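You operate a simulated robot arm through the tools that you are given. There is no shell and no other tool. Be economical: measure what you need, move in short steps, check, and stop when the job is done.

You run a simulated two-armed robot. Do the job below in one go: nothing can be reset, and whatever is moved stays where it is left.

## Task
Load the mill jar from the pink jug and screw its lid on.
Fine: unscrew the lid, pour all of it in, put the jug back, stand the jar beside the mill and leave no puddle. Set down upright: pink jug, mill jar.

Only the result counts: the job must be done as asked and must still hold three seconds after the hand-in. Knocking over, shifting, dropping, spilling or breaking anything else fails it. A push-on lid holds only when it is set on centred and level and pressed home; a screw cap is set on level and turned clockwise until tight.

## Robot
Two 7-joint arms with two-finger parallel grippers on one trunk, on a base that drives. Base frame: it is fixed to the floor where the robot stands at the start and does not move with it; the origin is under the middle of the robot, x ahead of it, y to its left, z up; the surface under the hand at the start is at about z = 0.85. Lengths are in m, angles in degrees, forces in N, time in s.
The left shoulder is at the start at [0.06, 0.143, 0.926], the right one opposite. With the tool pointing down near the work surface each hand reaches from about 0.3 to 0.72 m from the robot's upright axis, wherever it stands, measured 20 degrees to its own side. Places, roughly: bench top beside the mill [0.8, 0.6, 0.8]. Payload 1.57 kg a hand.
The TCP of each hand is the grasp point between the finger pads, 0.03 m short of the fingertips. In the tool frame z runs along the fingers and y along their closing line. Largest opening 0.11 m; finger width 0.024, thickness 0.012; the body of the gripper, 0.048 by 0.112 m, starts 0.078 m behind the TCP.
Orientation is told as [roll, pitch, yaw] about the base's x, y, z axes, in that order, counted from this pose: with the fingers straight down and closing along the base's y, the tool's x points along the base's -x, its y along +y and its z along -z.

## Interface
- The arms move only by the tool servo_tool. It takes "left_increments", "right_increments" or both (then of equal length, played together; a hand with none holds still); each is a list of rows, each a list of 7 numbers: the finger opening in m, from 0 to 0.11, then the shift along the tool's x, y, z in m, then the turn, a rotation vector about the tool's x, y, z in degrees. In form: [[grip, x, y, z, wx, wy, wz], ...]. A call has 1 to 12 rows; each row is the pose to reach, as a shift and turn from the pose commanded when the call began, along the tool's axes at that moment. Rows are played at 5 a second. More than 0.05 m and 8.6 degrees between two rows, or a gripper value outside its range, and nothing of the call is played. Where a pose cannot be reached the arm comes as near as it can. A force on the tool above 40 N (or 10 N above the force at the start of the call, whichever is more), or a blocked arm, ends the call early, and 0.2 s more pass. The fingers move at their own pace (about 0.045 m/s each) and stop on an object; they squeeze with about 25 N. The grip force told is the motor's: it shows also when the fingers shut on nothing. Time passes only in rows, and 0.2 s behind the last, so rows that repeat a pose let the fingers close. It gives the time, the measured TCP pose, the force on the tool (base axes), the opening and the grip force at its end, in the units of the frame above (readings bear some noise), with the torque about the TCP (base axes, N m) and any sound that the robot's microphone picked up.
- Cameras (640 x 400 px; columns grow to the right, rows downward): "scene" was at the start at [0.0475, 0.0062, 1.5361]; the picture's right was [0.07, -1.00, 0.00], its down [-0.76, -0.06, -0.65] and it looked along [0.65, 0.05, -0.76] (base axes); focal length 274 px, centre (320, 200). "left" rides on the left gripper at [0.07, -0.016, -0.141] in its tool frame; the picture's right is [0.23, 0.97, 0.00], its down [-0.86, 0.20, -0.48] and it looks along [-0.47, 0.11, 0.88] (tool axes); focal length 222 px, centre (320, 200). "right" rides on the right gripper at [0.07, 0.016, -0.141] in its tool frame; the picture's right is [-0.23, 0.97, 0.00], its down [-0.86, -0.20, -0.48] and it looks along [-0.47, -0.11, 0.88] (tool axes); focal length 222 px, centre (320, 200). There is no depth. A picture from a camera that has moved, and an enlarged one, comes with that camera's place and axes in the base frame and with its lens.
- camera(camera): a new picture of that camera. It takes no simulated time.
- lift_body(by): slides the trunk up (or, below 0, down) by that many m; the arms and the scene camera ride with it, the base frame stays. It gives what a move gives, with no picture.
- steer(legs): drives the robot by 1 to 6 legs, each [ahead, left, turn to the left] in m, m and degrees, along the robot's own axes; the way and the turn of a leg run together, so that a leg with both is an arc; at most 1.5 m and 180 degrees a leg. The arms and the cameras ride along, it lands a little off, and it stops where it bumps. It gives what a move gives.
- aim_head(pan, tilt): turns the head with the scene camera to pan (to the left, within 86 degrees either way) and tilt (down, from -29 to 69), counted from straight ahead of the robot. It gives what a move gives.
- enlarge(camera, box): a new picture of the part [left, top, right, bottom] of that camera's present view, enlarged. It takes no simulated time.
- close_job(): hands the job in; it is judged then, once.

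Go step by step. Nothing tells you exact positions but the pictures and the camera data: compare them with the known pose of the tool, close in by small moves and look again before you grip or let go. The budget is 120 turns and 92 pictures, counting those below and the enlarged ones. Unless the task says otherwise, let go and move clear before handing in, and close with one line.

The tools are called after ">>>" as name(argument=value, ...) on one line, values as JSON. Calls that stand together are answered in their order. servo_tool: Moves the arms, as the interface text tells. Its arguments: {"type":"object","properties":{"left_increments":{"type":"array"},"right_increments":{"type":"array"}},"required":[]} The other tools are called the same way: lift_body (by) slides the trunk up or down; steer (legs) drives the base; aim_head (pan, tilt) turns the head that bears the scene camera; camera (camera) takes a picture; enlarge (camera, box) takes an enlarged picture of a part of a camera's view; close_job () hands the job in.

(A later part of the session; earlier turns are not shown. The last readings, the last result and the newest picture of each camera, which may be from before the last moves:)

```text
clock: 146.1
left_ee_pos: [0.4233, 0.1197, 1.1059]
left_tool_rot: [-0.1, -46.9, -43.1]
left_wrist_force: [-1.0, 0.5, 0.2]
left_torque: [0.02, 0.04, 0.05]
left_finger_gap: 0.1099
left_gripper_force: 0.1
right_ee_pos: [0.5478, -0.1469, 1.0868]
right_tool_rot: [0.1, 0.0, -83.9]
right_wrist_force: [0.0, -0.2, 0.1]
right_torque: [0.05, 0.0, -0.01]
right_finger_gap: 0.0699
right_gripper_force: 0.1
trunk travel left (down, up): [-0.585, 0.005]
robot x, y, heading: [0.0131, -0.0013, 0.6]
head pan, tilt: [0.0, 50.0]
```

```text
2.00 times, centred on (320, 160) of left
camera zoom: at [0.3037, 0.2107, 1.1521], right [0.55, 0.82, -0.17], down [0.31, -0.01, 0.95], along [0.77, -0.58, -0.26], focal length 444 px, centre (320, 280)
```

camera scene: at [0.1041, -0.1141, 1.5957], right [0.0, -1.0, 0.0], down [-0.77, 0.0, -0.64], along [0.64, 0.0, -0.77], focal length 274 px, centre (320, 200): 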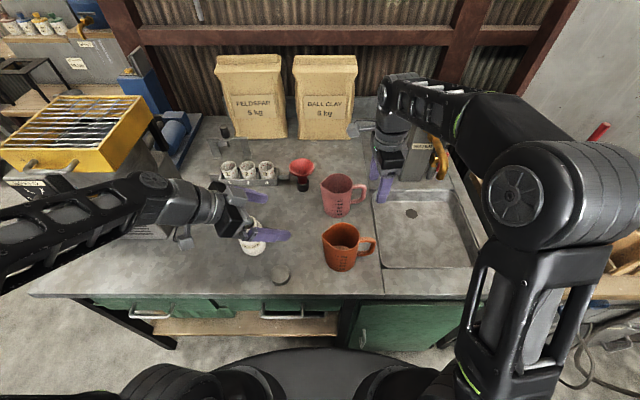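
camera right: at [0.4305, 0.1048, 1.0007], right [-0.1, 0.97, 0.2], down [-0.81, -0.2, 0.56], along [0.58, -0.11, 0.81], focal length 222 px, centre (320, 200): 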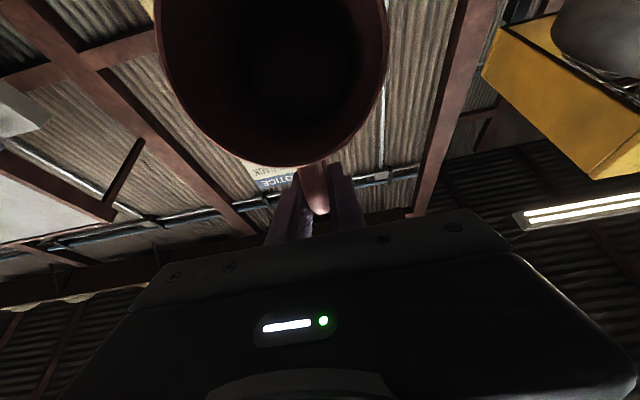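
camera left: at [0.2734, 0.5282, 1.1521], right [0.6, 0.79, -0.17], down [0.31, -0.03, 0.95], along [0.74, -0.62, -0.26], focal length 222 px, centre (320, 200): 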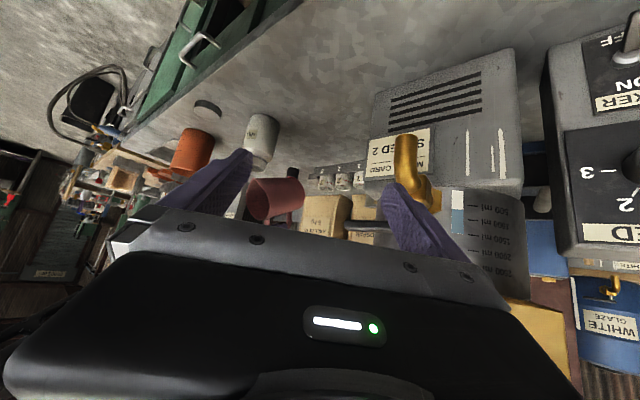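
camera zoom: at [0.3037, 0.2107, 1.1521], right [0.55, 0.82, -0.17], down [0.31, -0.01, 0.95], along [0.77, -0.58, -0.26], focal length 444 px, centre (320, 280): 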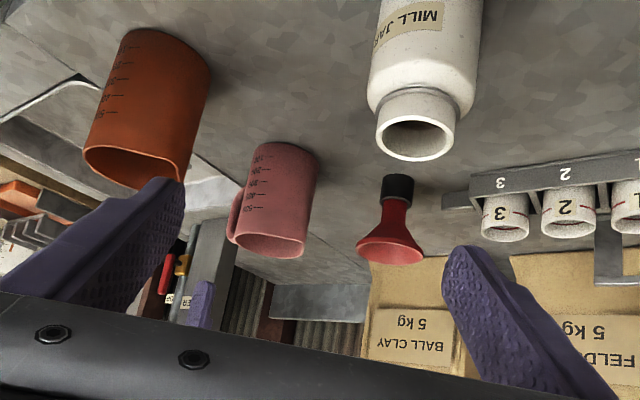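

Jar axis confirmed at [0.543, 0.088]. Left hand approaches the body as before.

>>> servo_tool(left_increments=[[0.11, 0.026, 0.02, 0, 0, 0, 0], [0.11, 0.052, 0.04, 0, 0, 0, 0], [0.11, 0.079, 0.0585, 0, 0, 0, 0], [0.11, 0.079, 0.0585, 0.04, 0, 0, 0], [0.11, 0.079, 0.0585, 0.08, 0, 0, 0], [0.11, 0.079, 0.0585, 0.113, 0, 0, 0], [0.11, 0.079, 0.0585, 0.15, 0, 0, 0], [0.11, 0.079, 0.0585, 0.19, 0, 0, 0], [0.11, 0.079, 0.0585, 0.223, 0, 0, 0]])

>>> camera(camera="left")

```text
clock: 148.1
left_ee_pos: [0.5437, 0.0884, 0.8968]
left_tool_rot: [0.0, -46.8, -43.3]
left_wrist_force: [0.2, -0.2, -0.1]
left_torque: [-0.01, 0.04, 0.01]
left_finger_gap: 0.1099
left_gripper_force: 0.1
right_ee_pos: [0.547, -0.1475, 1.0854]
right_tool_rot: [0.1, 0.0, -84.0]
right_wrist_force: [0.2, 0.1, -1.0]
right_torque: [0.04, -0.02, 0.01]
right_finger_gap: 0.0703
right_gripper_force: 0.0
trunk travel left (down, up): [-0.585, 0.005]
robot x, y, heading: [0.0137, -0.0061, 0.8]
head pan, tilt: [0.0, 50.0]
```

```text
12 pictures are left
camera left: at [0.4247, 0.1785, 0.9425], right [0.56, 0.81, -0.17], down [0.31, -0.02, 0.95], along [0.77, -0.58, -0.26], focal length 222 px, centre (320, 200)
```

left: 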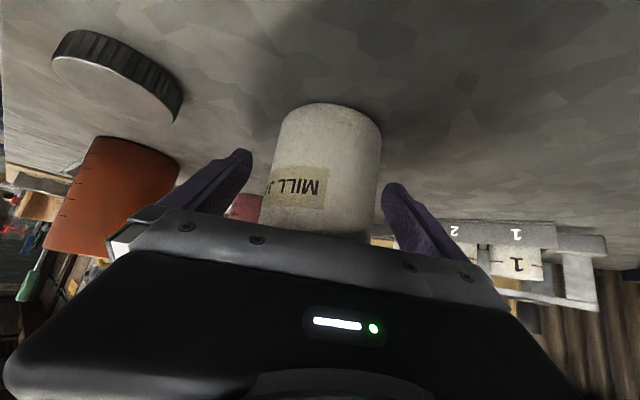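

>>> servo_tool(left_increments=[[0.09, 0, 0, 0, 0, 0, 0], [0.07, 0, 0, 0, 0, 0, 0], [0.05, 0, 0, 0, 0, 0, 0], [0.05, 0, 0, 0, 0, 0, 0], [0.05, 0, 0, 0, 0, 0, 0], [0.05, 0, 0, 0, 0, 0, 0], [0.05, 0, 0, 0, 0, 0, 0], [0.05, 0, 0, 0, 0, 0, 0], [0.05, 0, 0, 0, 0, 0, 0], [0.05, 0, 0, 0, 0, 0, 0], [0.05, 0, 0, 0, 0, 0, 0]], right_increments=[[0.085, 0.0144, -0.0085, 0, 0, 0, -7.6], [0.085, 0.0288, -0.017, 0, 0, 0, -15.2], [0.085, 0.0433, -0.0256, 0, 0, 0, -22.9], [0.085, 0.0577, -0.0342, 0, 0, 0, -30.5], [0.085, 0.0721, -0.0427, 0, 0, 0, -38.1], [0.085, 0.0866, -0.0513, 0, 0, 0, -45.8], [0.085, 0.101, -0.0598, 0, 0, 0, -53.4], [0.085, 0.1154, -0.0684, 0, 0, 0, -61], [0.085, 0.1298, -0.0769, 0.01, 0, 0, -68.7], [0.085, 0.1443, -0.0855, 0.04, 0, 0, -76.3], [0.085, 0.1587, -0.094, 0.08, 0, 0, -84]])

>>> camera(camera="right")

```text
clock: 150.4
left_ee_pos: [0.5436, 0.087, 0.897]
left_tool_rot: [0.0, -47.1, -43.3]
left_wrist_force: [1.1, 1.9, -0.2]
left_torque: [0.09, -0.15, -0.06]
left_finger_gap: 0.0737
left_gripper_force: 24.6
right_ee_pos: [0.4356, 0.0035, 1.0061]
right_tool_rot: [0.1, -0.2, 0.2]
right_wrist_force: [-1.1, -1.5, -0.4]
right_torque: [-0.03, -0.02, 0.0]
right_finger_gap: 0.085
right_gripper_force: 0.0
trunk travel left (down, up): [-0.585, 0.005]
robot x, y, heading: [0.0105, 0.0006, 0.4]
head pan, tilt: [0.0, 50.0]
```

```text
11 pictures are left
camera right: at [0.3652, 0.0199, 1.1487], right [0.22, 0.97, 0.0], down [0.85, -0.2, 0.48], along [0.47, -0.11, -0.88], focal length 222 px, centre (320, 200)
```

right: 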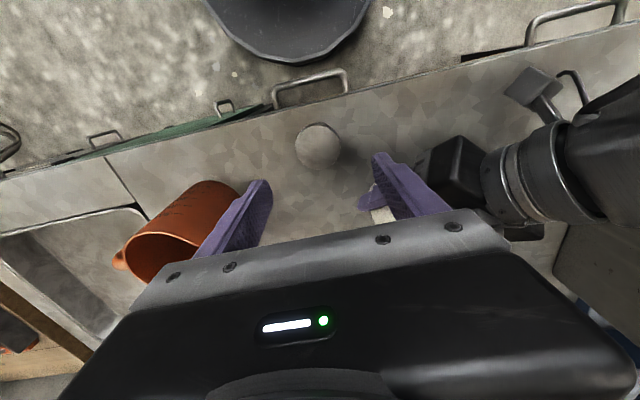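

Lid at [0.436, 0.0]. Descend and grip it.

>>> servo_tool(right_increments=[[0.085, 0, -0.004, 0.04, 0, 0, 0], [0.085, 0, -0.004, 0.08, 0, 0, 0], [0.085, 0, -0.004, 0.11, 0, 0, 0], [0.085, 0, -0.004, 0.122, 0, 0, 0], [0.07, 0, -0.004, 0.122, 0, 0, 0], [0.04, 0, -0.004, 0.122, 0, 0, 0], [0.04, 0, -0.004, 0.122, 0, 0, 0], [0.04, 0, -0.004, 0.122, 0, 0, 0]])

```text
clock: 152.2
left_ee_pos: [0.5429, 0.0873, 0.8979]
left_tool_rot: [0.0, -47.0, -43.3]
left_wrist_force: [-2.1, -0.8, 0.0]
left_torque: [-0.05, 0.01, -0.01]
left_finger_gap: 0.0737
left_gripper_force: 24.9
right_ee_pos: [0.4377, -0.0025, 0.8862]
right_tool_rot: [0.0, -0.1, 0.2]
right_wrist_force: [0.1, -0.3, -0.6]
right_torque: [-0.01, -0.01, 0.0]
right_finger_gap: 0.0565
right_gripper_force: 25.2
trunk travel left (down, up): [-0.585, 0.005]
robot x, y, heading: [0.0121, -0.0022, 0.4]
head pan, tilt: [0.0, 50.0]
```

Lifting the lid and bringing it above the mouth.

>>> servo_tool(right_increments=[[0.04, 0, 0, -0.045, 0, 0, 0], [0.04, 0, 0, -0.09, 0, 0, 0], [0.04, 0, 0, -0.135, 0, 0, 0], [0.04, -0.01, 0.01, -0.16, 0, 0, 0], [0.04, -0.035, 0.03, -0.16, 0, 0, 0], [0.04, -0.06, 0.05, -0.16, 0, 0, 0], [0.04, -0.085, 0.07, -0.16, 0, 0, 0], [0.04, -0.1055, 0.0895, -0.16, 0, 0, 0], [0.04, -0.1055, 0.0895, -0.16, 0, 0, 0]])

>>> enlarge(camera="right", box=[220, 60, 440, 240])

```text
clock: 154.2
left_ee_pos: [0.5429, 0.0877, 0.8985]
left_tool_rot: [-0.1, -46.9, -43.3]
left_wrist_force: [-0.2, 0.3, 0.3]
left_torque: [0.16, 0.03, 0.05]
left_finger_gap: 0.0739
left_gripper_force: 25.4
right_ee_pos: [0.5443, 0.087, 1.0455]
right_tool_rot: [0.0, -0.1, 0.1]
right_wrist_force: [0.0, 0.7, -0.9]
right_torque: [-0.01, -0.01, 0.01]
right_finger_gap: 0.057
right_gripper_force: 25.3
trunk travel left (down, up): [-0.585, 0.005]
robot x, y, heading: [0.015, -0.0053, 0.2]
head pan, tilt: [0.0, 50.0]
```

```text
2.22 times, centred on (330, 150) of right
camera zoom: at [0.4739, 0.1027, 1.187], right [0.23, 0.97, 0.0], down [0.85, -0.2, 0.48], along [0.47, -0.11, -0.88], focal length 494 px, centre (298, 311)
```

zoom: 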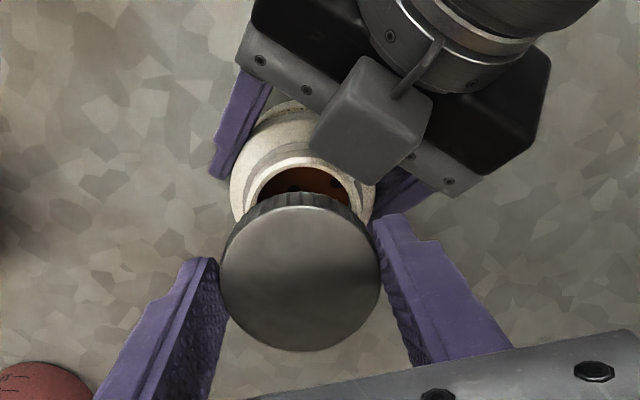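

Mouth centre reads about [0.543, 0.0895]. Nudging 2 mm and lowering onto the thread.

>>> servo_tool(right_increments=[[0.04, 0.001, 0.002, 0.015, 0, 0, 0], [0.04, 0.001, 0.002, 0.03, 0, 0, 0], [0.04, 0.001, 0.002, 0.045, 0, 0, 0], [0.04, 0.001, 0.002, 0.05, 0, 0, 0]])

>>> servo_tool(right_increments=[[0.04, 0, 0, 0.003, 0, 0, 0], [0.04, 0, 0, 0.005, 0, 0, 0]])

```text
clock: 155.2
left_ee_pos: [0.5412, 0.0884, 0.8977]
left_tool_rot: [0.0, -46.9, -43.5]
left_wrist_force: [-15.6, 2.3, 0.7]
left_torque: [0.59, -1.84, 0.48]
left_finger_gap: 0.0737
left_gripper_force: 24.9
right_ee_pos: [0.5435, 0.0891, 0.997]
right_tool_rot: [0.2, -0.6, -0.1]
right_wrist_force: [22.7, 2.6, 17.6]
right_torque: [0.11, -0.14, -0.69]
right_finger_gap: 0.0575
right_gripper_force: 17.1
trunk travel left (down, up): [-0.585, 0.005]
robot x, y, heading: [0.0141, -0.0007, 0.6]
head pan, tilt: [0.0, 50.0]
```

```text
clock: 155.7
left_ee_pos: [0.5438, 0.0875, 0.8969]
left_tool_rot: [-0.1, -46.9, -43.3]
left_wrist_force: [-0.7, 1.2, 6.6]
left_torque: [0.33, 0.59, 0.06]
left_finger_gap: 0.074
left_gripper_force: 24.7
right_ee_pos: [0.543, 0.0892, 0.9962]
right_tool_rot: [0.3, -0.8, -0.1]
right_wrist_force: [-1.3, -1.2, 5.0]
right_torque: [-0.12, 0.03, -0.01]
right_finger_gap: 0.0567
right_gripper_force: 25.1
trunk travel left (down, up): [-0.585, 0.005]
robot x, y, heading: [0.0139, -0.0028, 1.1]
head pan, tilt: [0.0, 50.0]
stopped in row 2 (right hand): the force on the tool passed its limit at 41 N (the readings are from after the stop); the commanded pose is now the measured one
```

The lid sits over the neck at thread start (bottom about 1 cm below the mouth rim). Levelling and turning clockwise with light downward pressure.

>>> servo_tool(right_increments=[[0.04, 0, 0, 0, 0.3, 0.8, 0], [0.04, 0, 0, 0.001, 0.3, 0.8, 7], [0.04, 0, 0, 0.001, 0.3, 0.8, 14], [0.04, 0, 0, 0.001, 0.3, 0.8, 22], [0.04, 0, 0, 0.001, 0.3, 0.8, 30], [0.04, 0, 0, 0.0015, 0.3, 0.8, 38], [0.04, 0, 0, 0.0015, 0.3, 0.8, 46], [0.04, 0, 0, 0.002, 0.3, 0.8, 54], [0.04, 0, 0, 0.002, 0.3, 0.8, 62], [0.04, 0, 0, 0.002, 0.3, 0.8, 70], [0.04, 0, 0, 0.002, 0.3, 0.8, 77]])

```text
clock: 158.1
left_ee_pos: [0.5416, 0.0875, 0.8974]
left_tool_rot: [-0.1, -46.8, -43.3]
left_wrist_force: [4.5, 1.2, 1.8]
left_torque: [0.11, 0.32, -0.27]
left_finger_gap: 0.0737
left_gripper_force: 24.8
right_ee_pos: [0.5413, 0.0922, 0.9926]
right_tool_rot: [0.0, 0.7, -77.2]
right_wrist_force: [-5.8, 1.5, 10.6]
right_torque: [0.12, 0.24, 0.3]
right_finger_gap: 0.0575
right_gripper_force: 24.9
trunk travel left (down, up): [-0.585, 0.005]
robot x, y, heading: [0.0156, -0.0, 0.5]
head pan, tilt: [0.0, 50.0]
```

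Torque rises and the lid is descending, so the thread is engaged. Next cycle.

>>> servo_tool(right_increments=[[0.068, 0, 0, 0, 0, 0, 0], [0.07, 0.001, 0, 0, 0, 0, 0], [0.08, 0.002, 0, 0, 0, 0, -7], [0.08, 0.002, 0, 0, 0, -0.7, -15], [0.08, 0.002, 0, 0, 0, -0.7, -23], [0.08, 0.002, 0, 0, 0, -0.7, -31], [0.08, 0.002, 0, 0, 0, -0.7, -39], [0.08, 0.002, 0, 0, 0, -0.7, -47], [0.08, 0.002, 0, 0, 0, -0.7, -55], [0.08, 0.002, 0, 0, 0, -0.7, -63], [0.075, 0.002, 0, 0, 0, -0.7, -71], [0.07, 0.002, 0, 0, 0, -0.7, -78]])

>>> servo_tool(right_increments=[[0.05, 0, 0, 0, 0, 0, 0], [0.04, 0, 0, 0, 0, 0, 0], [0.04, 0, 0, 0.0003, 0, 0, 8], [0.04, 0, 0, 0.0006, 0, 0, 16], [0.04, 0, 0, 0.0009, 0, 0, 24], [0.04, 0, 0, 0.0012, 0, 0, 32], [0.04, 0, 0, 0.0015, 0, 0, 40], [0.04, 0, 0, 0.0018, 0, 0, 48], [0.04, 0, 0, 0.002, 0, 0, 56], [0.04, 0, 0, 0.0022, 0, 0, 64], [0.04, 0, 0, 0.0024, 0, 0, 72], [0.04, 0, 0, 0.0025, 0, 0, 78]])

>>> enlarge(camera="right", box=[220, 60, 440, 240])

```text
clock: 160.7
left_ee_pos: [0.543, 0.0876, 0.8964]
left_tool_rot: [-0.2, -46.9, -43.3]
left_wrist_force: [-6.4, 0.5, 12.3]
left_torque: [-0.09, -0.69, 0.37]
left_finger_gap: 0.0739
left_gripper_force: 24.3
right_ee_pos: [0.5437, 0.0907, 0.9952]
right_tool_rot: [0.1, -0.6, 0.9]
right_wrist_force: [5.9, -0.7, -1.1]
right_torque: [-0.08, -0.17, -0.27]
right_finger_gap: 0.07
right_gripper_force: 0.1
trunk travel left (down, up): [-0.585, 0.005]
robot x, y, heading: [0.0134, -0.0027, 0.6]
head pan, tilt: [0.0, 50.0]
```

```text
clock: 163.3
left_ee_pos: [0.5434, 0.0902, 0.897]
left_tool_rot: [0.0, -47.0, -43.2]
left_wrist_force: [18.5, 18.4, 0.2]
left_torque: [-0.59, 1.23, -0.31]
left_finger_gap: 0.0748
left_gripper_force: 25.0
right_ee_pos: [0.5425, 0.0925, 0.9915]
right_tool_rot: [0.2, 0.0, -77.2]
right_wrist_force: [-18.8, -15.2, 1.9]
right_torque: [-0.47, 0.4, 0.3]
right_finger_gap: 0.0564
right_gripper_force: 25.0
trunk travel left (down, up): [-0.585, 0.005]
robot x, y, heading: [0.0125, -0.0012, 0.7]
head pan, tilt: [0.0, 50.0]
```

```text
2.22 times, centred on (330, 150) of right
camera zoom: at [0.5421, 0.1637, 1.1338], right [1.0, -0.01, 0.0], down [-0.01, -0.88, 0.48], along [0.0, -0.48, -0.88], focal length 494 px, centre (298, 311)
```

zoom: 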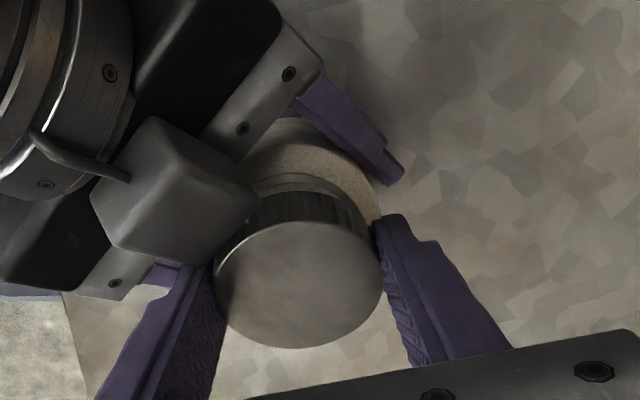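

Lid axis is at [0.543, 0.091], matching the TCP. Continuing; I'll open, lower 3 mm and swing back.

>>> servo_tool(right_increments=[[0.068, 0, 0, 0, 0, 0, 0], [0.07, 0, 0, 0, 0, 0, 0], [0.08, 0, 0, 0.001, 0, 0, -7], [0.08, 0, 0, 0.002, 0, 0, -15], [0.08, 0, 0, 0.003, 0, 0, -23], [0.08, 0, 0, 0.003, 0, 0, -31], [0.08, 0, 0, 0.003, 0, 0, -39], [0.08, 0, 0, 0.003, 0, 0, -47], [0.08, 0, 0, 0.003, 0, 0, -55], [0.08, 0, 0, 0.003, 0, 0, -63], [0.075, 0, 0, 0.003, 0, 0, -71], [0.07, 0, 0, 0.003, 0, 0, -74]])

```text
clock: 165.9
left_ee_pos: [0.5435, 0.0873, 0.8963]
left_tool_rot: [-0.1, -46.8, -43.3]
left_wrist_force: [-0.3, -2.1, 0.2]
left_torque: [-0.18, -0.15, -0.06]
left_finger_gap: 0.074
left_gripper_force: 24.5
right_ee_pos: [0.5443, 0.0921, 0.9895]
right_tool_rot: [0.2, -0.4, -2.9]
right_wrist_force: [-0.2, -0.2, 0.4]
right_torque: [0.01, 0.02, 0.02]
right_finger_gap: 0.0703
right_gripper_force: 0.1
trunk travel left (down, up): [-0.585, 0.005]
robot x, y, heading: [0.0089, -0.0034, 0.5]
head pan, tilt: [0.0, 50.0]
```

>>> servo_tool(right_increments=[[0.065, 0.001, -0.0015, 0, 0, 0, 0], [0.04, 0.001, -0.0015, 0, 0, 0, 0], [0.04, 0.001, -0.0015, 0, 0, 0, 0], [0.04, 0.001, -0.0015, 0.0003, 0, 0, 8], [0.04, 0.001, -0.0015, 0.0006, 0, 0, 16], [0.04, 0.001, -0.0015, 0.0009, 0, 0, 24], [0.04, 0.001, -0.0015, 0.0012, 0, 0, 32], [0.04, 0.001, -0.0015, 0.0015, 0, 0, 40], [0.04, 0.001, -0.0015, 0.0018, 0, 0, 48], [0.04, 0.001, -0.0015, 0.002, 0, 0, 56], [0.04, 0.001, -0.0015, 0.0022, 0, 0, 64], [0.04, 0.001, -0.0015, 0.0024, 0, 0, 72]])

>>> servo_tool(right_increments=[[0.068, 0, 0, 0, 0, 0, 0], [0.07, 0, 0, 0, 0, 0, 0], [0.08, 0, 0, 0, 0, 0, -7], [0.08, 0, 0, 0, 0, 0, -15], [0.08, 0, 0, 0, 0, 0, -23], [0.08, 0, 0, 0, 0, 0, -31], [0.08, 0, 0, 0, 0, 0, -39], [0.08, 0, 0, 0, 0, 0, -47], [0.08, 0, 0, 0, 0, 0, -55], [0.08, 0, 0, 0, 0, 0, -63], [0.075, 0, 0, 0, 0, 0, -71], [0.07, 0, 0, 0, 0, 0, -74]])

>>> servo_tool(right_increments=[[0.065, 0, 0, 0, 0, 0, 0], [0.04, 0, 0, 0, 0, 0, 0], [0.04, 0, 0, 0, 0, 0, 0], [0.04, 0, 0, 0.0003, 0, 0, 8], [0.04, 0, 0, 0.0006, 0, 0, 16], [0.04, 0, 0, 0.0009, 0, 0, 24], [0.04, 0, 0, 0.0012, 0, 0, 32], [0.04, 0, 0, 0.0015, 0, 0, 40], [0.04, 0, 0, 0.0018, 0, 0, 48], [0.04, 0, 0, 0.002, 0, 0, 56], [0.04, 0, 0, 0.0022, 0, 0, 64], [0.04, 0, 0, 0.0024, 0, 0, 72]])

```text
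clock: 168.5
left_ee_pos: [0.5448, 0.0882, 0.8974]
left_tool_rot: [0.0, -46.9, -43.3]
left_wrist_force: [17.2, 15.0, 0.0]
left_torque: [-0.65, 0.94, -0.27]
left_finger_gap: 0.0738
left_gripper_force: 24.8
right_ee_pos: [0.5407, 0.0916, 0.9861]
right_tool_rot: [0.2, 0.0, -75.2]
right_wrist_force: [-17.5, -13.0, 1.1]
right_torque: [-0.46, 0.38, 0.3]
right_finger_gap: 0.0575
right_gripper_force: 24.5
trunk travel left (down, up): [-0.585, 0.005]
robot x, y, heading: [0.0115, -0.0038, 0.7]
head pan, tilt: [0.0, 50.0]
```

```text
clock: 171.1
left_ee_pos: [0.5431, 0.088, 0.8978]
left_tool_rot: [-0.2, -46.8, -43.4]
left_wrist_force: [-1.8, -2.5, 1.9]
left_torque: [0.0, -0.37, -0.02]
left_finger_gap: 0.0737
left_gripper_force: 25.0
right_ee_pos: [0.5428, 0.0898, 0.9854]
right_tool_rot: [0.2, -0.4, -1.0]
right_wrist_force: [0.9, -0.9, -1.2]
right_torque: [0.02, -0.03, -0.09]
right_finger_gap: 0.0696
right_gripper_force: 0.0
trunk travel left (down, up): [-0.585, 0.005]
robot x, y, heading: [0.0134, -0.0025, 0.6]
head pan, tilt: [0.0, 50.0]
```

```text
clock: 173.7
left_ee_pos: [0.5427, 0.0895, 0.8969]
left_tool_rot: [-0.1, -46.8, -43.2]
left_wrist_force: [15.7, 9.6, -7.8]
left_torque: [-0.59, 0.4, -0.11]
left_finger_gap: 0.0739
left_gripper_force: 25.2
right_ee_pos: [0.5407, 0.0883, 0.9846]
right_tool_rot: [0.3, -0.1, -73.2]
right_wrist_force: [-18.3, -11.9, 25.1]
right_torque: [-0.29, 0.75, 0.1]
right_finger_gap: 0.0563
right_gripper_force: 24.9
trunk travel left (down, up): [-0.585, 0.005]
robot x, y, heading: [0.0071, -0.0002, 1.0]
head pan, tilt: [0.0, 50.0]
```

About 300° turned clockwise of roughly 370°. Next cycles until it tightens, without lowering further.

>>> servo_tool(right_increments=[[0.068, 0, 0, 0, 0, 0, 0], [0.07, 0, 0, -0.001, 0, 0, 0], [0.08, 0, 0, -0.001, 0, 0, -7], [0.08, 0, 0, -0.001, 0, 0, -15], [0.08, 0, 0, -0.001, 0, 0, -23], [0.08, 0, 0, -0.001, 0, 0, -31], [0.08, 0, 0, -0.001, 0, 0, -39], [0.08, 0, 0, -0.001, 0, 0, -47], [0.08, 0, 0, -0.001, 0, 0, -55], [0.08, 0, 0, -0.001, 0, 0, -63], [0.075, 0, 0, -0.001, 0, 0, -71], [0.07, 0, 0, -0.001, 0, 0, -73]])

>>> servo_tool(right_increments=[[0.065, 0, 0, 0, 0, 0, 0], [0.04, 0, 0, 0, 0, 0, 0], [0.04, 0, 0, 0, 0, 0, 0], [0.04, 0, 0, 0, 0, 0, 8], [0.04, 0, 0, 0, 0, 0, 16], [0.04, 0, 0, 0, 0, 0, 24], [0.04, 0, 0, 0, 0, 0, 32], [0.04, 0, 0, 0, 0, 0, 40], [0.04, 0, 0, 0, 0, 0, 48], [0.04, 0, 0, 0, 0, 0, 56], [0.04, 0, 0, 0, 0, 0, 64], [0.04, 0, 0, 0, 0, 0, 72]])

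```text
clock: 176.3
left_ee_pos: [0.543, 0.0875, 0.8974]
left_tool_rot: [-0.1, -46.8, -43.3]
left_wrist_force: [-3.5, -2.0, 2.7]
left_torque: [0.03, -0.85, 0.16]
left_finger_gap: 0.0741
left_gripper_force: 25.0
right_ee_pos: [0.5443, 0.0896, 0.9843]
right_tool_rot: [0.2, -0.6, -0.1]
right_wrist_force: [4.9, 0.6, 0.4]
right_torque: [-0.02, -0.09, -0.22]
right_finger_gap: 0.0701
right_gripper_force: 0.1
trunk travel left (down, up): [-0.585, 0.005]
robot x, y, heading: [0.0088, -0.0042, 0.9]
head pan, tilt: [0.0, 50.0]
```

```text
clock: 178.9
left_ee_pos: [0.5439, 0.0901, 0.8969]
left_tool_rot: [0.1, -46.8, -43.1]
left_wrist_force: [14.8, 9.1, 0.3]
left_torque: [-0.27, 0.8, -0.1]
left_finger_gap: 0.0739
left_gripper_force: 25.0
right_ee_pos: [0.5419, 0.088, 0.984]
right_tool_rot: [0.2, -0.1, -72.3]
right_wrist_force: [-16.5, -8.1, 1.1]
right_torque: [-0.54, 0.49, 0.07]
right_finger_gap: 0.0564
right_gripper_force: 25.5
trunk travel left (down, up): [-0.585, 0.005]
robot x, y, heading: [0.0147, -0.0015, 0.4]
head pan, tilt: [0.0, 50.0]
```

>>> camera(camera="right")

```text
8 pictures are left
camera right: at [0.5354, 0.1606, 1.126], right [1.0, 0.08, 0.0], down [0.07, -0.88, 0.48], along [0.04, -0.48, -0.88], focal length 222 px, centre (320, 200)
```

right: 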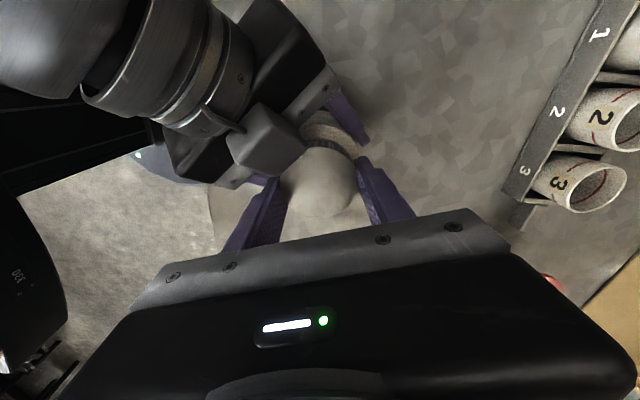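

>>> servo_tool(right_increments=[[0.068, 0, 0, 0, 0, 0, 0], [0.07, 0, 0, 0, 0, 0, 0], [0.08, 0, 0, 0, 0, 0, -7], [0.08, 0, 0, 0, 0, 0, -15], [0.08, 0, 0, 0, 0, 0, -23], [0.08, 0, 0, 0, 0, 0, -31], [0.08, 0, 0, 0, 0, 0, -39], [0.08, 0, 0, 0, 0, 0, -47], [0.08, 0, 0, 0, 0, 0, -55], [0.08, 0, 0, 0, 0, 0, -63], [0.075, 0, 0, 0, 0, 0, -69], [0.07, 0, 0, 0, 0, 0, -69]])

>>> servo_tool(right_increments=[[0.065, 0, 0, 0, 0, 0, 0], [0.04, 0, 0, 0, 0, 0, 0], [0.04, 0, 0, 0, 0, 0, 0], [0.04, 0, 0, 0, 0, 0, 8], [0.04, 0, 0, 0, 0, 0, 16], [0.04, 0, 0, 0, 0, 0, 24], [0.04, 0, 0, 0, 0, 0, 32], [0.04, 0, 0, 0, 0, 0, 40]])

```text
clock: 181.5
left_ee_pos: [0.5435, 0.0878, 0.8971]
left_tool_rot: [-0.1, -46.8, -43.2]
left_wrist_force: [-1.1, -2.4, 0.4]
left_torque: [-0.1, -0.2, -0.07]
left_finger_gap: 0.0737
left_gripper_force: 25.3
right_ee_pos: [0.5433, 0.0899, 0.9846]
right_tool_rot: [0.2, -0.6, -3.0]
right_wrist_force: [0.3, 0.4, -0.6]
right_torque: [0.03, -0.02, -0.01]
right_finger_gap: 0.0699
right_gripper_force: 0.1
trunk travel left (down, up): [-0.585, 0.005]
robot x, y, heading: [0.0154, -0.0029, 0.8]
head pan, tilt: [0.0, 50.0]
```

```text
clock: 183.3
left_ee_pos: [0.5434, 0.0884, 0.8972]
left_tool_rot: [-0.1, -46.9, -43.3]
left_wrist_force: [4.1, 0.3, 0.3]
left_torque: [0.04, 0.19, -0.13]
left_finger_gap: 0.074
left_gripper_force: 24.8
right_ee_pos: [0.5438, 0.0897, 0.9849]
right_tool_rot: [0.3, -0.1, -43.3]
right_wrist_force: [-4.4, -3.4, 1.5]
right_torque: [-0.59, 0.05, 0.05]
right_finger_gap: 0.0572
right_gripper_force: 25.0
trunk travel left (down, up): [-0.585, 0.005]
robot x, y, heading: [0.0128, -0.0029, 0.4]
head pan, tilt: [0.0, 50.0]
```

Lid top height (about 0.976) matches the closed state within error, but no tightening torque yet. Continuing to turn.

>>> servo_tool(right_increments=[[0.04, 0, 0, 0, 0, 0, 8], [0.04, 0, 0, 0, 0, 0, 16], [0.04, 0, 0, 0, 0, 0, 24]])

>>> servo_tool(right_increments=[[0.068, 0, 0, 0, 0, 0, 0], [0.07, 0, 0, 0, 0, 0, 0], [0.08, 0, 0, 0, 0, 0, -7], [0.08, 0, 0, -0.002, 0, 0, -15], [0.08, 0, 0, -0.002, 0, 0, -23], [0.08, 0, 0, -0.002, 0, 0, -31], [0.08, 0, 0, -0.002, 0, 0, -39], [0.08, 0, 0, -0.002, 0, 0, -47], [0.08, 0, 0, -0.002, 0, 0, -55], [0.08, 0, 0, -0.002, 0, 0, -63], [0.075, 0, 0, -0.002, 0, 0, -69], [0.07, 0, 0, -0.002, 0, 0, -69]])

>>> servo_tool(right_increments=[[0.065, 0, 0, 0, 0, 0, 0], [0.04, 0, 0, 0, 0, 0, 0], [0.04, 0, 0, 0, 0, 0, 0], [0.04, 0, 0, 0, 0, 0, 8], [0.04, 0, 0, 0, 0, 0, 16], [0.04, 0, 0, 0, 0, 0, 24], [0.04, 0, 0, 0, 0, 0, 32], [0.04, 0, 0, 0, 0, 0, 40]])

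```text
clock: 184.1
left_ee_pos: [0.5433, 0.0897, 0.8971]
left_tool_rot: [0.0, -46.9, -43.0]
left_wrist_force: [13.5, 10.0, 0.6]
left_torque: [-0.4, 0.74, -0.13]
left_finger_gap: 0.0739
left_gripper_force: 25.1
right_ee_pos: [0.5428, 0.0898, 0.9848]
right_tool_rot: [0.2, 0.0, -67.1]
right_wrist_force: [-14.7, -11.2, 4.5]
right_torque: [-0.71, 0.39, 0.08]
right_finger_gap: 0.0571
right_gripper_force: 25.0
trunk travel left (down, up): [-0.585, 0.005]
robot x, y, heading: [0.0154, -0.0053, 0.5]
head pan, tilt: [0.0, 50.0]
```

```text
clock: 186.7
left_ee_pos: [0.543, 0.0878, 0.8971]
left_tool_rot: [-0.1, -46.9, -43.4]
left_wrist_force: [-7.1, -1.3, 1.2]
left_torque: [-0.19, -0.97, 0.33]
left_finger_gap: 0.0737
left_gripper_force: 25.1
right_ee_pos: [0.5441, 0.0892, 0.9878]
right_tool_rot: [0.2, -0.6, 2.0]
right_wrist_force: [7.0, 0.6, 0.7]
right_torque: [0.01, -0.13, -0.35]
right_finger_gap: 0.0696
right_gripper_force: 0.1
trunk travel left (down, up): [-0.585, 0.005]
robot x, y, heading: [0.0112, -0.0043, 0.8]
head pan, tilt: [0.0, 50.0]
```

```text
clock: 188.5
left_ee_pos: [0.5427, 0.0884, 0.8969]
left_tool_rot: [0.0, -46.8, -43.2]
left_wrist_force: [-3.3, -1.7, 1.4]
left_torque: [0.06, -0.29, -0.11]
left_finger_gap: 0.0738
left_gripper_force: 24.8
right_ee_pos: [0.5445, 0.0883, 0.9864]
right_tool_rot: [0.3, -0.3, -38.4]
right_wrist_force: [2.0, -1.7, -1.2]
right_torque: [-0.48, -0.04, 0.02]
right_finger_gap: 0.0567
right_gripper_force: 25.3
trunk travel left (down, up): [-0.585, 0.005]
robot x, y, heading: [0.0109, -0.002, 0.9]
head pan, tilt: [0.0, 50.0]
```

Torque stays near zero. I'll test engagement with a gentle 3 mm pull.

>>> servo_tool(right_increments=[[0.04, 0, 0, -0.0015, 0, 0, 0], [0.04, 0, 0, -0.003, 0, 0, 0]])

>>> enlarge(camera="right", box=[250, 90, 400, 220])

```text
clock: 189.1
left_ee_pos: [0.5438, 0.088, 0.8964]
left_tool_rot: [-0.1, -46.9, -43.2]
left_wrist_force: [-3.8, 4.2, 10.6]
left_torque: [-0.09, 0.12, -0.04]
left_finger_gap: 0.0737
left_gripper_force: 25.2
right_ee_pos: [0.544, 0.0893, 0.988]
right_tool_rot: [0.3, -0.3, -38.1]
right_wrist_force: [4.9, -3.6, -16.3]
right_torque: [-0.27, -0.53, 0.02]
right_finger_gap: 0.0568
right_gripper_force: 24.8
trunk travel left (down, up): [-0.585, 0.005]
robot x, y, heading: [0.0147, -0.0009, 0.7]
head pan, tilt: [0.0, 50.0]
```

```text
3.08 times, centred on (325, 155) of right
camera zoom: at [0.498, 0.1451, 1.1292], right [0.78, 0.63, 0.0], down [0.55, -0.68, 0.48], along [0.3, -0.37, -0.88], focal length 684 px, centre (305, 338)
```

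zoom: 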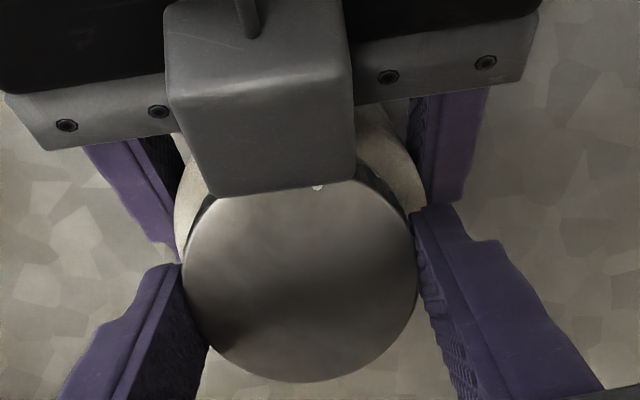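

The pull is resisted with 16 N, so the thread is engaged; it just isn't tight yet. Keep turning with slight downward bias.

>>> servo_tool(right_increments=[[0.04, 0, 0, 0.002, 0, 0, 0], [0.04, 0, 0, 0.004, 0, 0, 7], [0.04, 0, 0, 0.004, 0, 0, 14], [0.04, 0, 0, 0.004, 0, 0, 21], [0.04, 0, 0, 0.004, 0, 0, 27]])

>>> servo_tool(right_increments=[[0.068, 0, 0, 0, 0, 0, 0], [0.07, 0, 0, 0, 0, 0, 0], [0.08, 0, 0, 0, 0, 0, -7], [0.08, 0, 0, 0, 0, 0, -15], [0.08, 0, 0, 0, 0, 0, -23], [0.08, 0, 0, 0, 0, 0, -31], [0.08, 0, 0, 0, 0, 0, -39], [0.08, 0, 0, 0, 0, 0, -47], [0.08, 0, 0, 0, 0, 0, -55], [0.075, 0, 0, 0, 0, 0, -61], [0.07, 0, 0, 0, 0, 0, -61]])

>>> servo_tool(right_increments=[[0.065, 0, 0, 0, 0, 0, 0], [0.04, 0, 0, 0, 0, 0, 0], [0.04, 0, 0, 0, 0, 0, 0], [0.04, 0, 0, 0.0005, 0, 0, 8], [0.04, 0, 0, 0.001, 0, 0, 16], [0.04, 0, 0, 0.001, 0, 0, 24], [0.04, 0, 0, 0.001, 0, 0, 32], [0.04, 0, 0, 0.001, 0, 0, 40], [0.04, 0, 0, 0.001, 0, 0, 48], [0.04, 0, 0, 0.001, 0, 0, 56], [0.04, 0, 0, 0.001, 0, 0, 61]])

```text
clock: 190.3
left_ee_pos: [0.5443, 0.0919, 0.897]
left_tool_rot: [0.0, -46.8, -43.1]
left_wrist_force: [24.5, 17.8, -2.1]
left_torque: [-0.63, 0.54, -0.64]
left_finger_gap: 0.0737
left_gripper_force: 25.5
right_ee_pos: [0.541, 0.09, 0.9858]
right_tool_rot: [0.2, -0.1, -65.2]
right_wrist_force: [-20.4, -15.9, 15.8]
right_torque: [-0.44, 0.69, 0.6]
right_finger_gap: 0.0563
right_gripper_force: 25.9
trunk travel left (down, up): [-0.585, 0.005]
robot x, y, heading: [0.0127, 0.0, 0.6]
head pan, tilt: [0.0, 50.0]
```

```text
clock: 192.7
left_ee_pos: [0.5429, 0.088, 0.8959]
left_tool_rot: [-0.1, -46.8, -43.3]
left_wrist_force: [-1.3, -1.8, 1.2]
left_torque: [0.06, -0.12, 0.0]
left_finger_gap: 0.0737
left_gripper_force: 25.3
right_ee_pos: [0.5426, 0.09, 0.9859]
right_tool_rot: [0.2, -0.4, -3.9]
right_wrist_force: [-1.2, 0.3, 0.4]
right_torque: [0.01, -0.02, 0.03]
right_finger_gap: 0.0699
right_gripper_force: 0.1
trunk travel left (down, up): [-0.585, 0.005]
robot x, y, heading: [0.0147, -0.0045, 0.8]
head pan, tilt: [0.0, 50.0]
```

```text
clock: 195.1
left_ee_pos: [0.5453, 0.089, 0.8974]
left_tool_rot: [0.1, -46.9, -43.1]
left_wrist_force: [17.8, 12.6, 0.8]
left_torque: [-0.43, 0.43, -0.71]
left_finger_gap: 0.0741
left_gripper_force: 25.5
right_ee_pos: [0.5415, 0.0894, 0.9852]
right_tool_rot: [0.3, -0.3, -65.2]
right_wrist_force: [-17.9, -14.0, 11.0]
right_torque: [-0.43, 0.65, 0.67]
right_finger_gap: 0.0572
right_gripper_force: 25.1
trunk travel left (down, up): [-0.585, 0.005]
robot x, y, heading: [0.0134, -0.002, 0.5]
head pan, tilt: [0.0, 50.0]
```

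Torque has risen to about 0.65 N·m: tightening. One more cycle to confirm, measured mid-range away from the camera box.

>>> servo_tool(right_increments=[[0.068, 0, 0, 0, 0, 0, 0], [0.07, 0, 0, 0, 0, 0, 0], [0.08, 0, 0, 0, 0, 0, -7], [0.08, 0, 0, 0, 0, 0, -15], [0.08, 0, 0, 0, 0, 0, -23], [0.08, 0, 0, 0, 0, 0, -31], [0.08, 0, 0, 0, 0, 0, -39], [0.08, 0, 0, 0, 0, 0, -47], [0.08, 0, 0, 0, 0, 0, -55], [0.075, 0, 0, 0, 0, 0, -61], [0.07, 0, 0, 0, 0, 0, -61]])

>>> servo_tool(right_increments=[[0.065, 0, 0, 0, 0, 0, 0], [0.04, 0, 0, 0, 0, 0, 0], [0.04, 0, 0, 0, 0, 0, 0], [0.04, 0, 0, 0, 0, 0, 8], [0.04, 0, 0, 0, 0, 0, 16], [0.04, 0, 0, 0, 0, 0, 24], [0.04, 0, 0, 0, 0, 0, 30]])

>>> servo_tool(right_increments=[[0.04, 0, 0, 0, 0, 0, 8], [0.04, 0, 0, 0, 0, 0, 16]])

```text
clock: 197.5
left_ee_pos: [0.5422, 0.0881, 0.8959]
left_tool_rot: [-0.2, -46.9, -43.3]
left_wrist_force: [2.1, -0.2, 9.8]
left_torque: [-0.21, -0.03, 0.03]
left_finger_gap: 0.0735
left_gripper_force: 25.3
right_ee_pos: [0.5424, 0.0899, 0.9843]
right_tool_rot: [0.2, -0.5, -4.0]
right_wrist_force: [0.7, -0.3, -0.2]
right_torque: [-0.04, 0.0, 0.01]
right_finger_gap: 0.0698
right_gripper_force: 0.1
trunk travel left (down, up): [-0.585, 0.005]
robot x, y, heading: [0.0146, -0.002, 0.4]
head pan, tilt: [0.0, 50.0]
```

```text
clock: 199.1
left_ee_pos: [0.542, 0.0895, 0.896]
left_tool_rot: [-0.1, -46.5, -43.1]
left_wrist_force: [1.4, 5.0, -0.7]
left_torque: [-0.12, 0.1, -0.58]
left_finger_gap: 0.0738
left_gripper_force: 25.0
right_ee_pos: [0.5433, 0.0888, 0.9837]
right_tool_rot: [0.2, -0.3, -34.2]
right_wrist_force: [-2.9, -5.0, 6.1]
right_torque: [-0.24, 0.05, 0.61]
right_finger_gap: 0.0569
right_gripper_force: 24.9
trunk travel left (down, up): [-0.585, 0.005]
robot x, y, heading: [0.013, 0.0016, 0.4]
head pan, tilt: [0.0, 50.0]
```

```text
clock: 199.7
left_ee_pos: [0.5436, 0.0892, 0.8962]
left_tool_rot: [0.0, -46.7, -43.0]
left_wrist_force: [6.6, 12.2, -0.6]
left_torque: [-0.55, 0.41, -0.57]
left_finger_gap: 0.0737
left_gripper_force: 25.3
right_ee_pos: [0.542, 0.0888, 0.9835]
right_tool_rot: [0.2, -0.1, -50.1]
right_wrist_force: [-8.7, -13.5, 8.1]
right_torque: [-0.56, 0.3, 0.64]
right_finger_gap: 0.0561
right_gripper_force: 25.0
trunk travel left (down, up): [-0.585, 0.005]
robot x, y, heading: [0.0115, -0.0023, 0.6]
head pan, tilt: [0.0, 50.0]
```

Torque is constant at about 0.6 N·m while turning, i.e. the grip slips: the cap is tight. Checking with the left camera after releasing the lid and rising.

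>>> servo_tool(right_increments=[[0.068, 0, 0, 0, 0, 0, 0], [0.08, 0, 0, 0, 0, 0, 0], [0.08, 0, 0, -0.03, 0, 0, 0], [0.08, 0, 0, -0.06, 0, 0, 0], [0.08, 0.0, -0.04, -0.07, 0, 0, 0], [0.08, 0.0, -0.08, -0.08, 0, 0, 0], [0.08, 0.0, -0.12, -0.08, 0, 0, 0], [0.08, 0.0, -0.16, -0.08, 0, 0, 0], [0.08, 0.0, -0.2, -0.08, 0, 0, 0]])

>>> enlarge(camera="scene", box=[230, 150, 350, 250])

>>> camera(camera="left")

```text
clock: 201.7
left_ee_pos: [0.5427, 0.0866, 0.897]
left_tool_rot: [-0.1, -46.8, -43.3]
left_wrist_force: [-3.1, -0.4, 0.0]
left_torque: [0.18, -0.03, 0.1]
left_finger_gap: 0.0735
left_gripper_force: 24.9
right_ee_pos: [0.3877, -0.0387, 1.0648]
right_tool_rot: [0.5, -0.2, -50.1]
right_wrist_force: [-0.3, 0.2, 0.1]
right_torque: [-0.02, -0.01, 0.02]
right_finger_gap: 0.08
right_gripper_force: 0.0
trunk travel left (down, up): [-0.585, 0.005]
robot x, y, heading: [0.017, 0.0023, 0.7]
head pan, tilt: [0.0, 50.0]
```

```text
4.00 times, centred on (290, 200) of scene
camera zoom: at [0.0597, -0.0021, 1.5956], right [0.01, -1.0, 0.0], down [-0.77, -0.01, -0.64], along [0.64, 0.01, -0.77], focal length 1094 px, centre (440, 200)
```

zoom: 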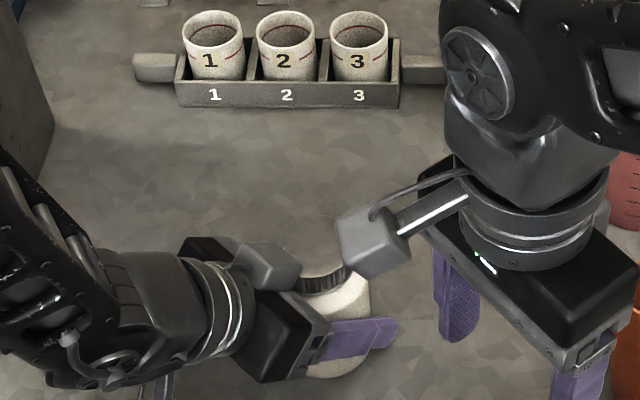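

```text
5 pictures are left
camera left: at [0.4228, 0.1786, 0.9425], right [0.56, 0.81, -0.17], down [0.31, -0.02, 0.95], along [0.77, -0.58, -0.26], focal length 222 px, centre (320, 200)
```

left: 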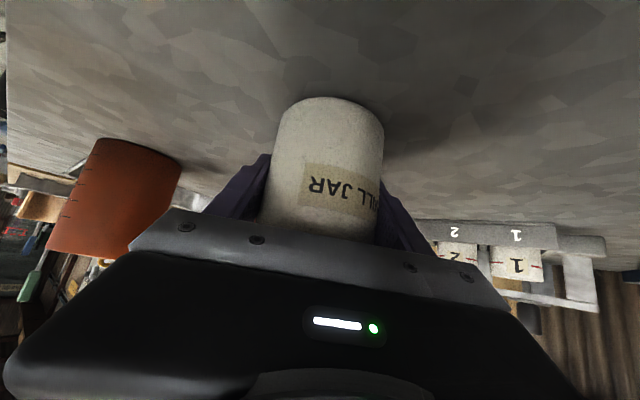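

The label shifted, meaning the jar itself began turning in the left hand at ~0.6 N·m, so the cap is tight and seated. Now I lift the jar, turn it so the left hand points straight ahead, and stow the right hand.

>>> servo_tool(left_increments=[[0.05, -0.015, 0, -0.014, 0, 0, 0], [0.05, -0.037, 0, -0.034, 0, 0, 0], [0.05, -0.059, 0, -0.055, 0, 0, 0], [0.05, -0.08, 0, -0.075, 0, 0, 0], [0.05, -0.08, 0.02, -0.075, -6, 0, -5.6], [0.05, -0.08, 0.04, -0.075, -11, 0, -10.3], [0.05, -0.08, 0.06, -0.075, -16, 0, -15], [0.05, -0.08, 0.08, -0.075, -21, 0, -19.6], [0.05, -0.08, 0.08, -0.075, -26, 0, -24.3], [0.05, -0.08, 0.08, -0.075, -31.4, 0, -29.3]], right_increments=[[0.08, -0.02, -0.016, 0, 0, 0, 0], [0.08, -0.04, -0.032, 0, 0, 0, 0], [0.08, -0.06, -0.048, 0, 0, 0, 0], [0.08, -0.08, -0.064, 0, 0, 0, 0], [0.08, -0.1, -0.08, 0, 0, 0, 0], [0.08, -0.115, -0.096, 0, 0, 0, 0], [0.08, -0.115, -0.096, 0, 0, 0, 0], [0.08, -0.115, -0.096, 0, 0, 0, 0], [0.08, -0.115, -0.096, 0, 0, 0, 0], [0.08, -0.115, -0.096, 0, 0, 0, 0]])

>>> camera(camera="scene")

```text
clock: 203.9
left_ee_pos: [0.5982, 0.1443, 1.0065]
left_tool_rot: [0.1, -46.8, -0.3]
left_wrist_force: [-0.2, -0.1, -7.8]
left_torque: [0.03, -0.05, -0.01]
left_finger_gap: 0.0737
left_gripper_force: 25.4
right_ee_pos: [0.3895, -0.1894, 1.0614]
right_tool_rot: [0.5, -0.2, -50.1]
right_wrist_force: [0.7, -1.1, 0.9]
right_torque: [-0.01, 0.04, 0.04]
right_finger_gap: 0.0802
right_gripper_force: 0.0
trunk travel left (down, up): [-0.585, 0.005]
robot x, y, heading: [0.0114, -0.0035, 0.7]
head pan, tilt: [0.0, 50.0]
```

```text
4 pictures are left
camera scene: at [0.0606, -0.0021, 1.5956], right [0.01, -1.0, 0.0], down [-0.77, -0.01, -0.64], along [0.64, 0.01, -0.77], focal length 274 px, centre (320, 200)
```

scene: 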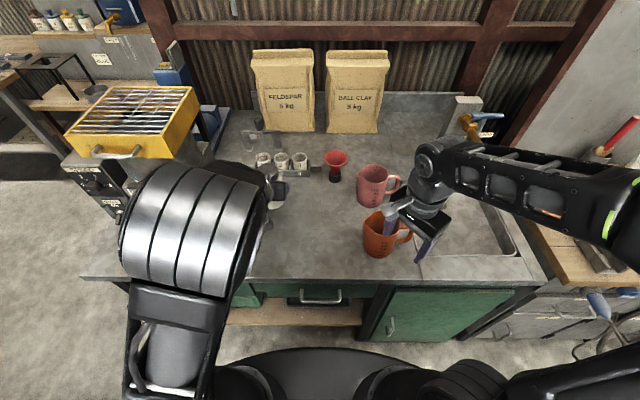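

Jar is held (0.8 kg incl. contents) and the bench is clean. Driving around to the left bench end.

>>> steer(legs=[[-0.3, 0, -0.7], [0, 0.9, 0], [0, 0, -45], [0, 0.65, 0], [0.285, 0.34, 0], [0, 0, -45]])

```text
clock: 219.8
left_ee_pos: [0.7435, 0.7754, 1.0055]
left_tool_rot: [0.1, -46.9, -91.8]
left_wrist_force: [-0.2, -0.3, -7.4]
left_torque: [-0.04, -0.02, 0.04]
left_finger_gap: 0.0738
left_gripper_force: 24.9
right_ee_pos: [0.4115, 0.993, 1.0612]
right_tool_rot: [0.3, -0.2, -141.4]
right_wrist_force: [-0.6, -0.1, 0.2]
right_torque: [-0.02, 0.0, -0.01]
right_finger_gap: 0.0798
right_gripper_force: 0.0
trunk travel left (down, up): [-0.585, 0.005]
robot x, y, heading: [0.6106, 1.3645, -90.6]
head pan, tilt: [0.0, 50.0]
```

>>> enlarge(camera="scene", box=[140, 80, 400, 260])

```text
2.22 times, centred on (270, 170) of scene
camera zoom: at [0.6078, 1.3178, 1.5956], right [-1.0, 0.01, 0.0], down [0.01, 0.77, -0.64], along [-0.01, -0.64, -0.77], focal length 608 px, centre (431, 267)
```

zoom: 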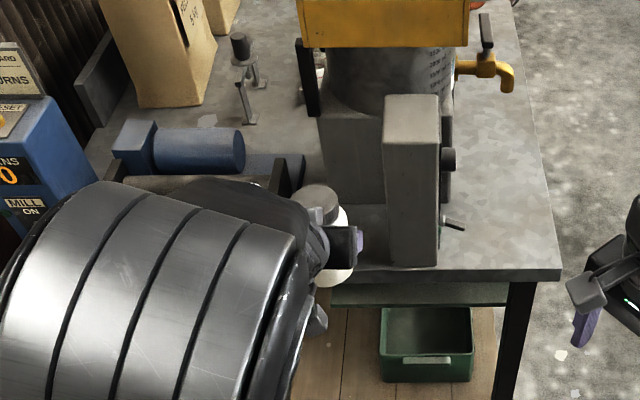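

The free patch spans x 0.67–0.83, y 0.56–0.73. Driving forward to put the jar above [0.75, 0.635].

>>> steer(legs=[[0.138, 0.006, 0]])

```text
clock: 221.1
left_ee_pos: [0.7474, 0.6354, 1.005]
left_tool_rot: [0.2, -46.7, -91.8]
left_wrist_force: [-0.6, -1.2, -7.1]
left_torque: [-0.03, 0.0, 0.01]
left_finger_gap: 0.074
left_gripper_force: 24.9
right_ee_pos: [0.4171, 0.8523, 1.0627]
right_tool_rot: [0.4, -0.1, -141.4]
right_wrist_force: [0.1, -0.9, 0.5]
right_torque: [0.04, 0.02, 0.01]
right_finger_gap: 0.0802
right_gripper_force: 0.1
trunk travel left (down, up): [-0.585, 0.005]
robot x, y, heading: [0.613, 1.2255, -90.5]
head pan, tilt: [0.0, 50.0]
```

>>> lift_body(by=-0.09)

>>> servo_tool(left_increments=[[0.05, 0.0037, 0, 0.0034, 0, 0, 0], [0.05, 0.0073, 0, 0.0068, 0, 0, 0]])

>>> enlarge(camera="scene", box=[180, 80, 400, 240])

```text
clock: 222.4
left_ee_pos: [0.747, 0.637, 0.9156]
left_tool_rot: [0.2, -46.8, -91.8]
left_wrist_force: [0.0, -0.1, -8.1]
left_torque: [-0.1, 0.01, -0.05]
left_finger_gap: 0.0735
left_gripper_force: 25.3
right_ee_pos: [0.417, 0.8548, 0.9718]
right_tool_rot: [0.4, -0.2, -141.4]
right_wrist_force: [-0.3, 0.1, 1.4]
right_torque: [0.0, -0.02, -0.01]
right_finger_gap: 0.0801
right_gripper_force: 0.2
trunk travel left (down, up): [-0.495, 0.095]
robot x, y, heading: [0.6135, 1.2275, -90.6]
head pan, tilt: [0.0, 50.0]
```

```text
clock: 223.0
left_ee_pos: [0.7473, 0.6374, 0.9058]
left_tool_rot: [0.1, -46.6, -91.9]
left_wrist_force: [0.1, -0.1, -8.0]
left_torque: [-0.09, -0.01, 0.0]
left_finger_gap: 0.0738
left_gripper_force: 25.0
right_ee_pos: [0.4167, 0.8548, 0.9723]
right_tool_rot: [0.4, -0.2, -141.4]
right_wrist_force: [-0.3, -0.9, 0.0]
right_torque: [-0.01, 0.0, -0.01]
right_finger_gap: 0.0802
right_gripper_force: 0.1
trunk travel left (down, up): [-0.495, 0.095]
robot x, y, heading: [0.6137, 1.226, -90.5]
head pan, tilt: [0.0, 50.0]
```

```text
2.50 times, centred on (290, 160) of scene
camera zoom: at [0.6122, 1.1787, 1.5056], right [-1.0, 0.01, 0.0], down [0.01, 0.77, -0.64], along [-0.01, -0.64, -0.77], focal length 684 px, centre (395, 300)
```

zoom: 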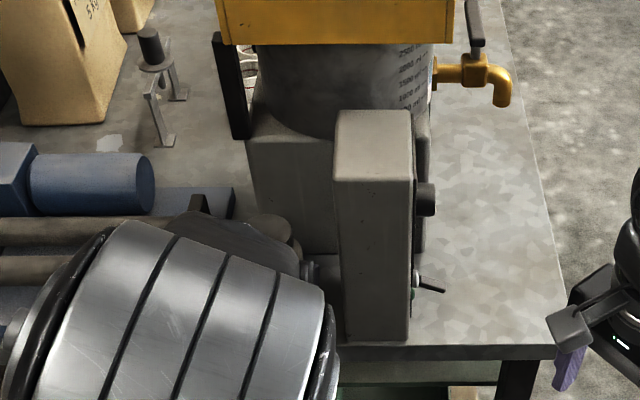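

No contact yet; lowering the last millimetres.

>>> servo_tool(left_increments=[[0.05, 0.0022, 0, 0.002, 0, 0, 0], [0.05, 0.0044, 0, 0.0041, 0, 0, 0]])

>>> servo_tool(left_increments=[[0.05, 0.0015, 0, 0.0014, 0, 0, 0]])

>>> servo_tool(left_increments=[[0.05, 0.0011, 0, 0.001, 0, 0, 0]])

```text
clock: 223.6
left_ee_pos: [0.7466, 0.6359, 0.8993]
left_tool_rot: [0.1, -46.7, -91.7]
left_wrist_force: [0.7, 0.4, -7.5]
left_torque: [-0.09, 0.02, 0.0]
left_finger_gap: 0.0737
left_gripper_force: 25.7
right_ee_pos: [0.418, 0.8542, 0.9732]
right_tool_rot: [0.5, -0.2, -141.4]
right_wrist_force: [0.2, -0.1, -0.4]
right_torque: [0.0, 0.0, 0.04]
right_finger_gap: 0.08
right_gripper_force: 0.1
trunk travel left (down, up): [-0.495, 0.095]
robot x, y, heading: [0.6102, 1.2265, -90.5]
head pan, tilt: [0.0, 50.0]
```

```text
clock: 224.0
left_ee_pos: [0.7466, 0.6375, 0.898]
left_tool_rot: [0.1, -46.6, -91.8]
left_wrist_force: [0.6, 0.2, -7.0]
left_torque: [-0.05, -0.01, 0.01]
left_finger_gap: 0.0738
left_gripper_force: 24.8
right_ee_pos: [0.4166, 0.8548, 0.9725]
right_tool_rot: [0.4, -0.3, -141.4]
right_wrist_force: [-0.3, 0.5, -0.3]
right_torque: [0.03, -0.01, -0.02]
right_finger_gap: 0.0799
right_gripper_force: 0.1
trunk travel left (down, up): [-0.495, 0.095]
robot x, y, heading: [0.6136, 1.2264, -90.4]
head pan, tilt: [0.0, 50.0]
```

```text
clock: 224.4
left_ee_pos: [0.7464, 0.6374, 0.8981]
left_tool_rot: [0.2, -46.9, -91.6]
left_wrist_force: [0.9, 1.5, 0.8]
left_torque: [0.31, 0.14, -0.01]
left_finger_gap: 0.074
left_gripper_force: 24.7
right_ee_pos: [0.4169, 0.8544, 0.9733]
right_tool_rot: [0.4, -0.2, -141.5]
right_wrist_force: [1.5, 0.8, -0.4]
right_torque: [0.02, 0.03, 0.0]
right_finger_gap: 0.0798
right_gripper_force: 0.1
trunk travel left (down, up): [-0.495, 0.095]
robot x, y, heading: [0.6129, 1.2263, -90.5]
head pan, tilt: [0.0, 50.0]
```

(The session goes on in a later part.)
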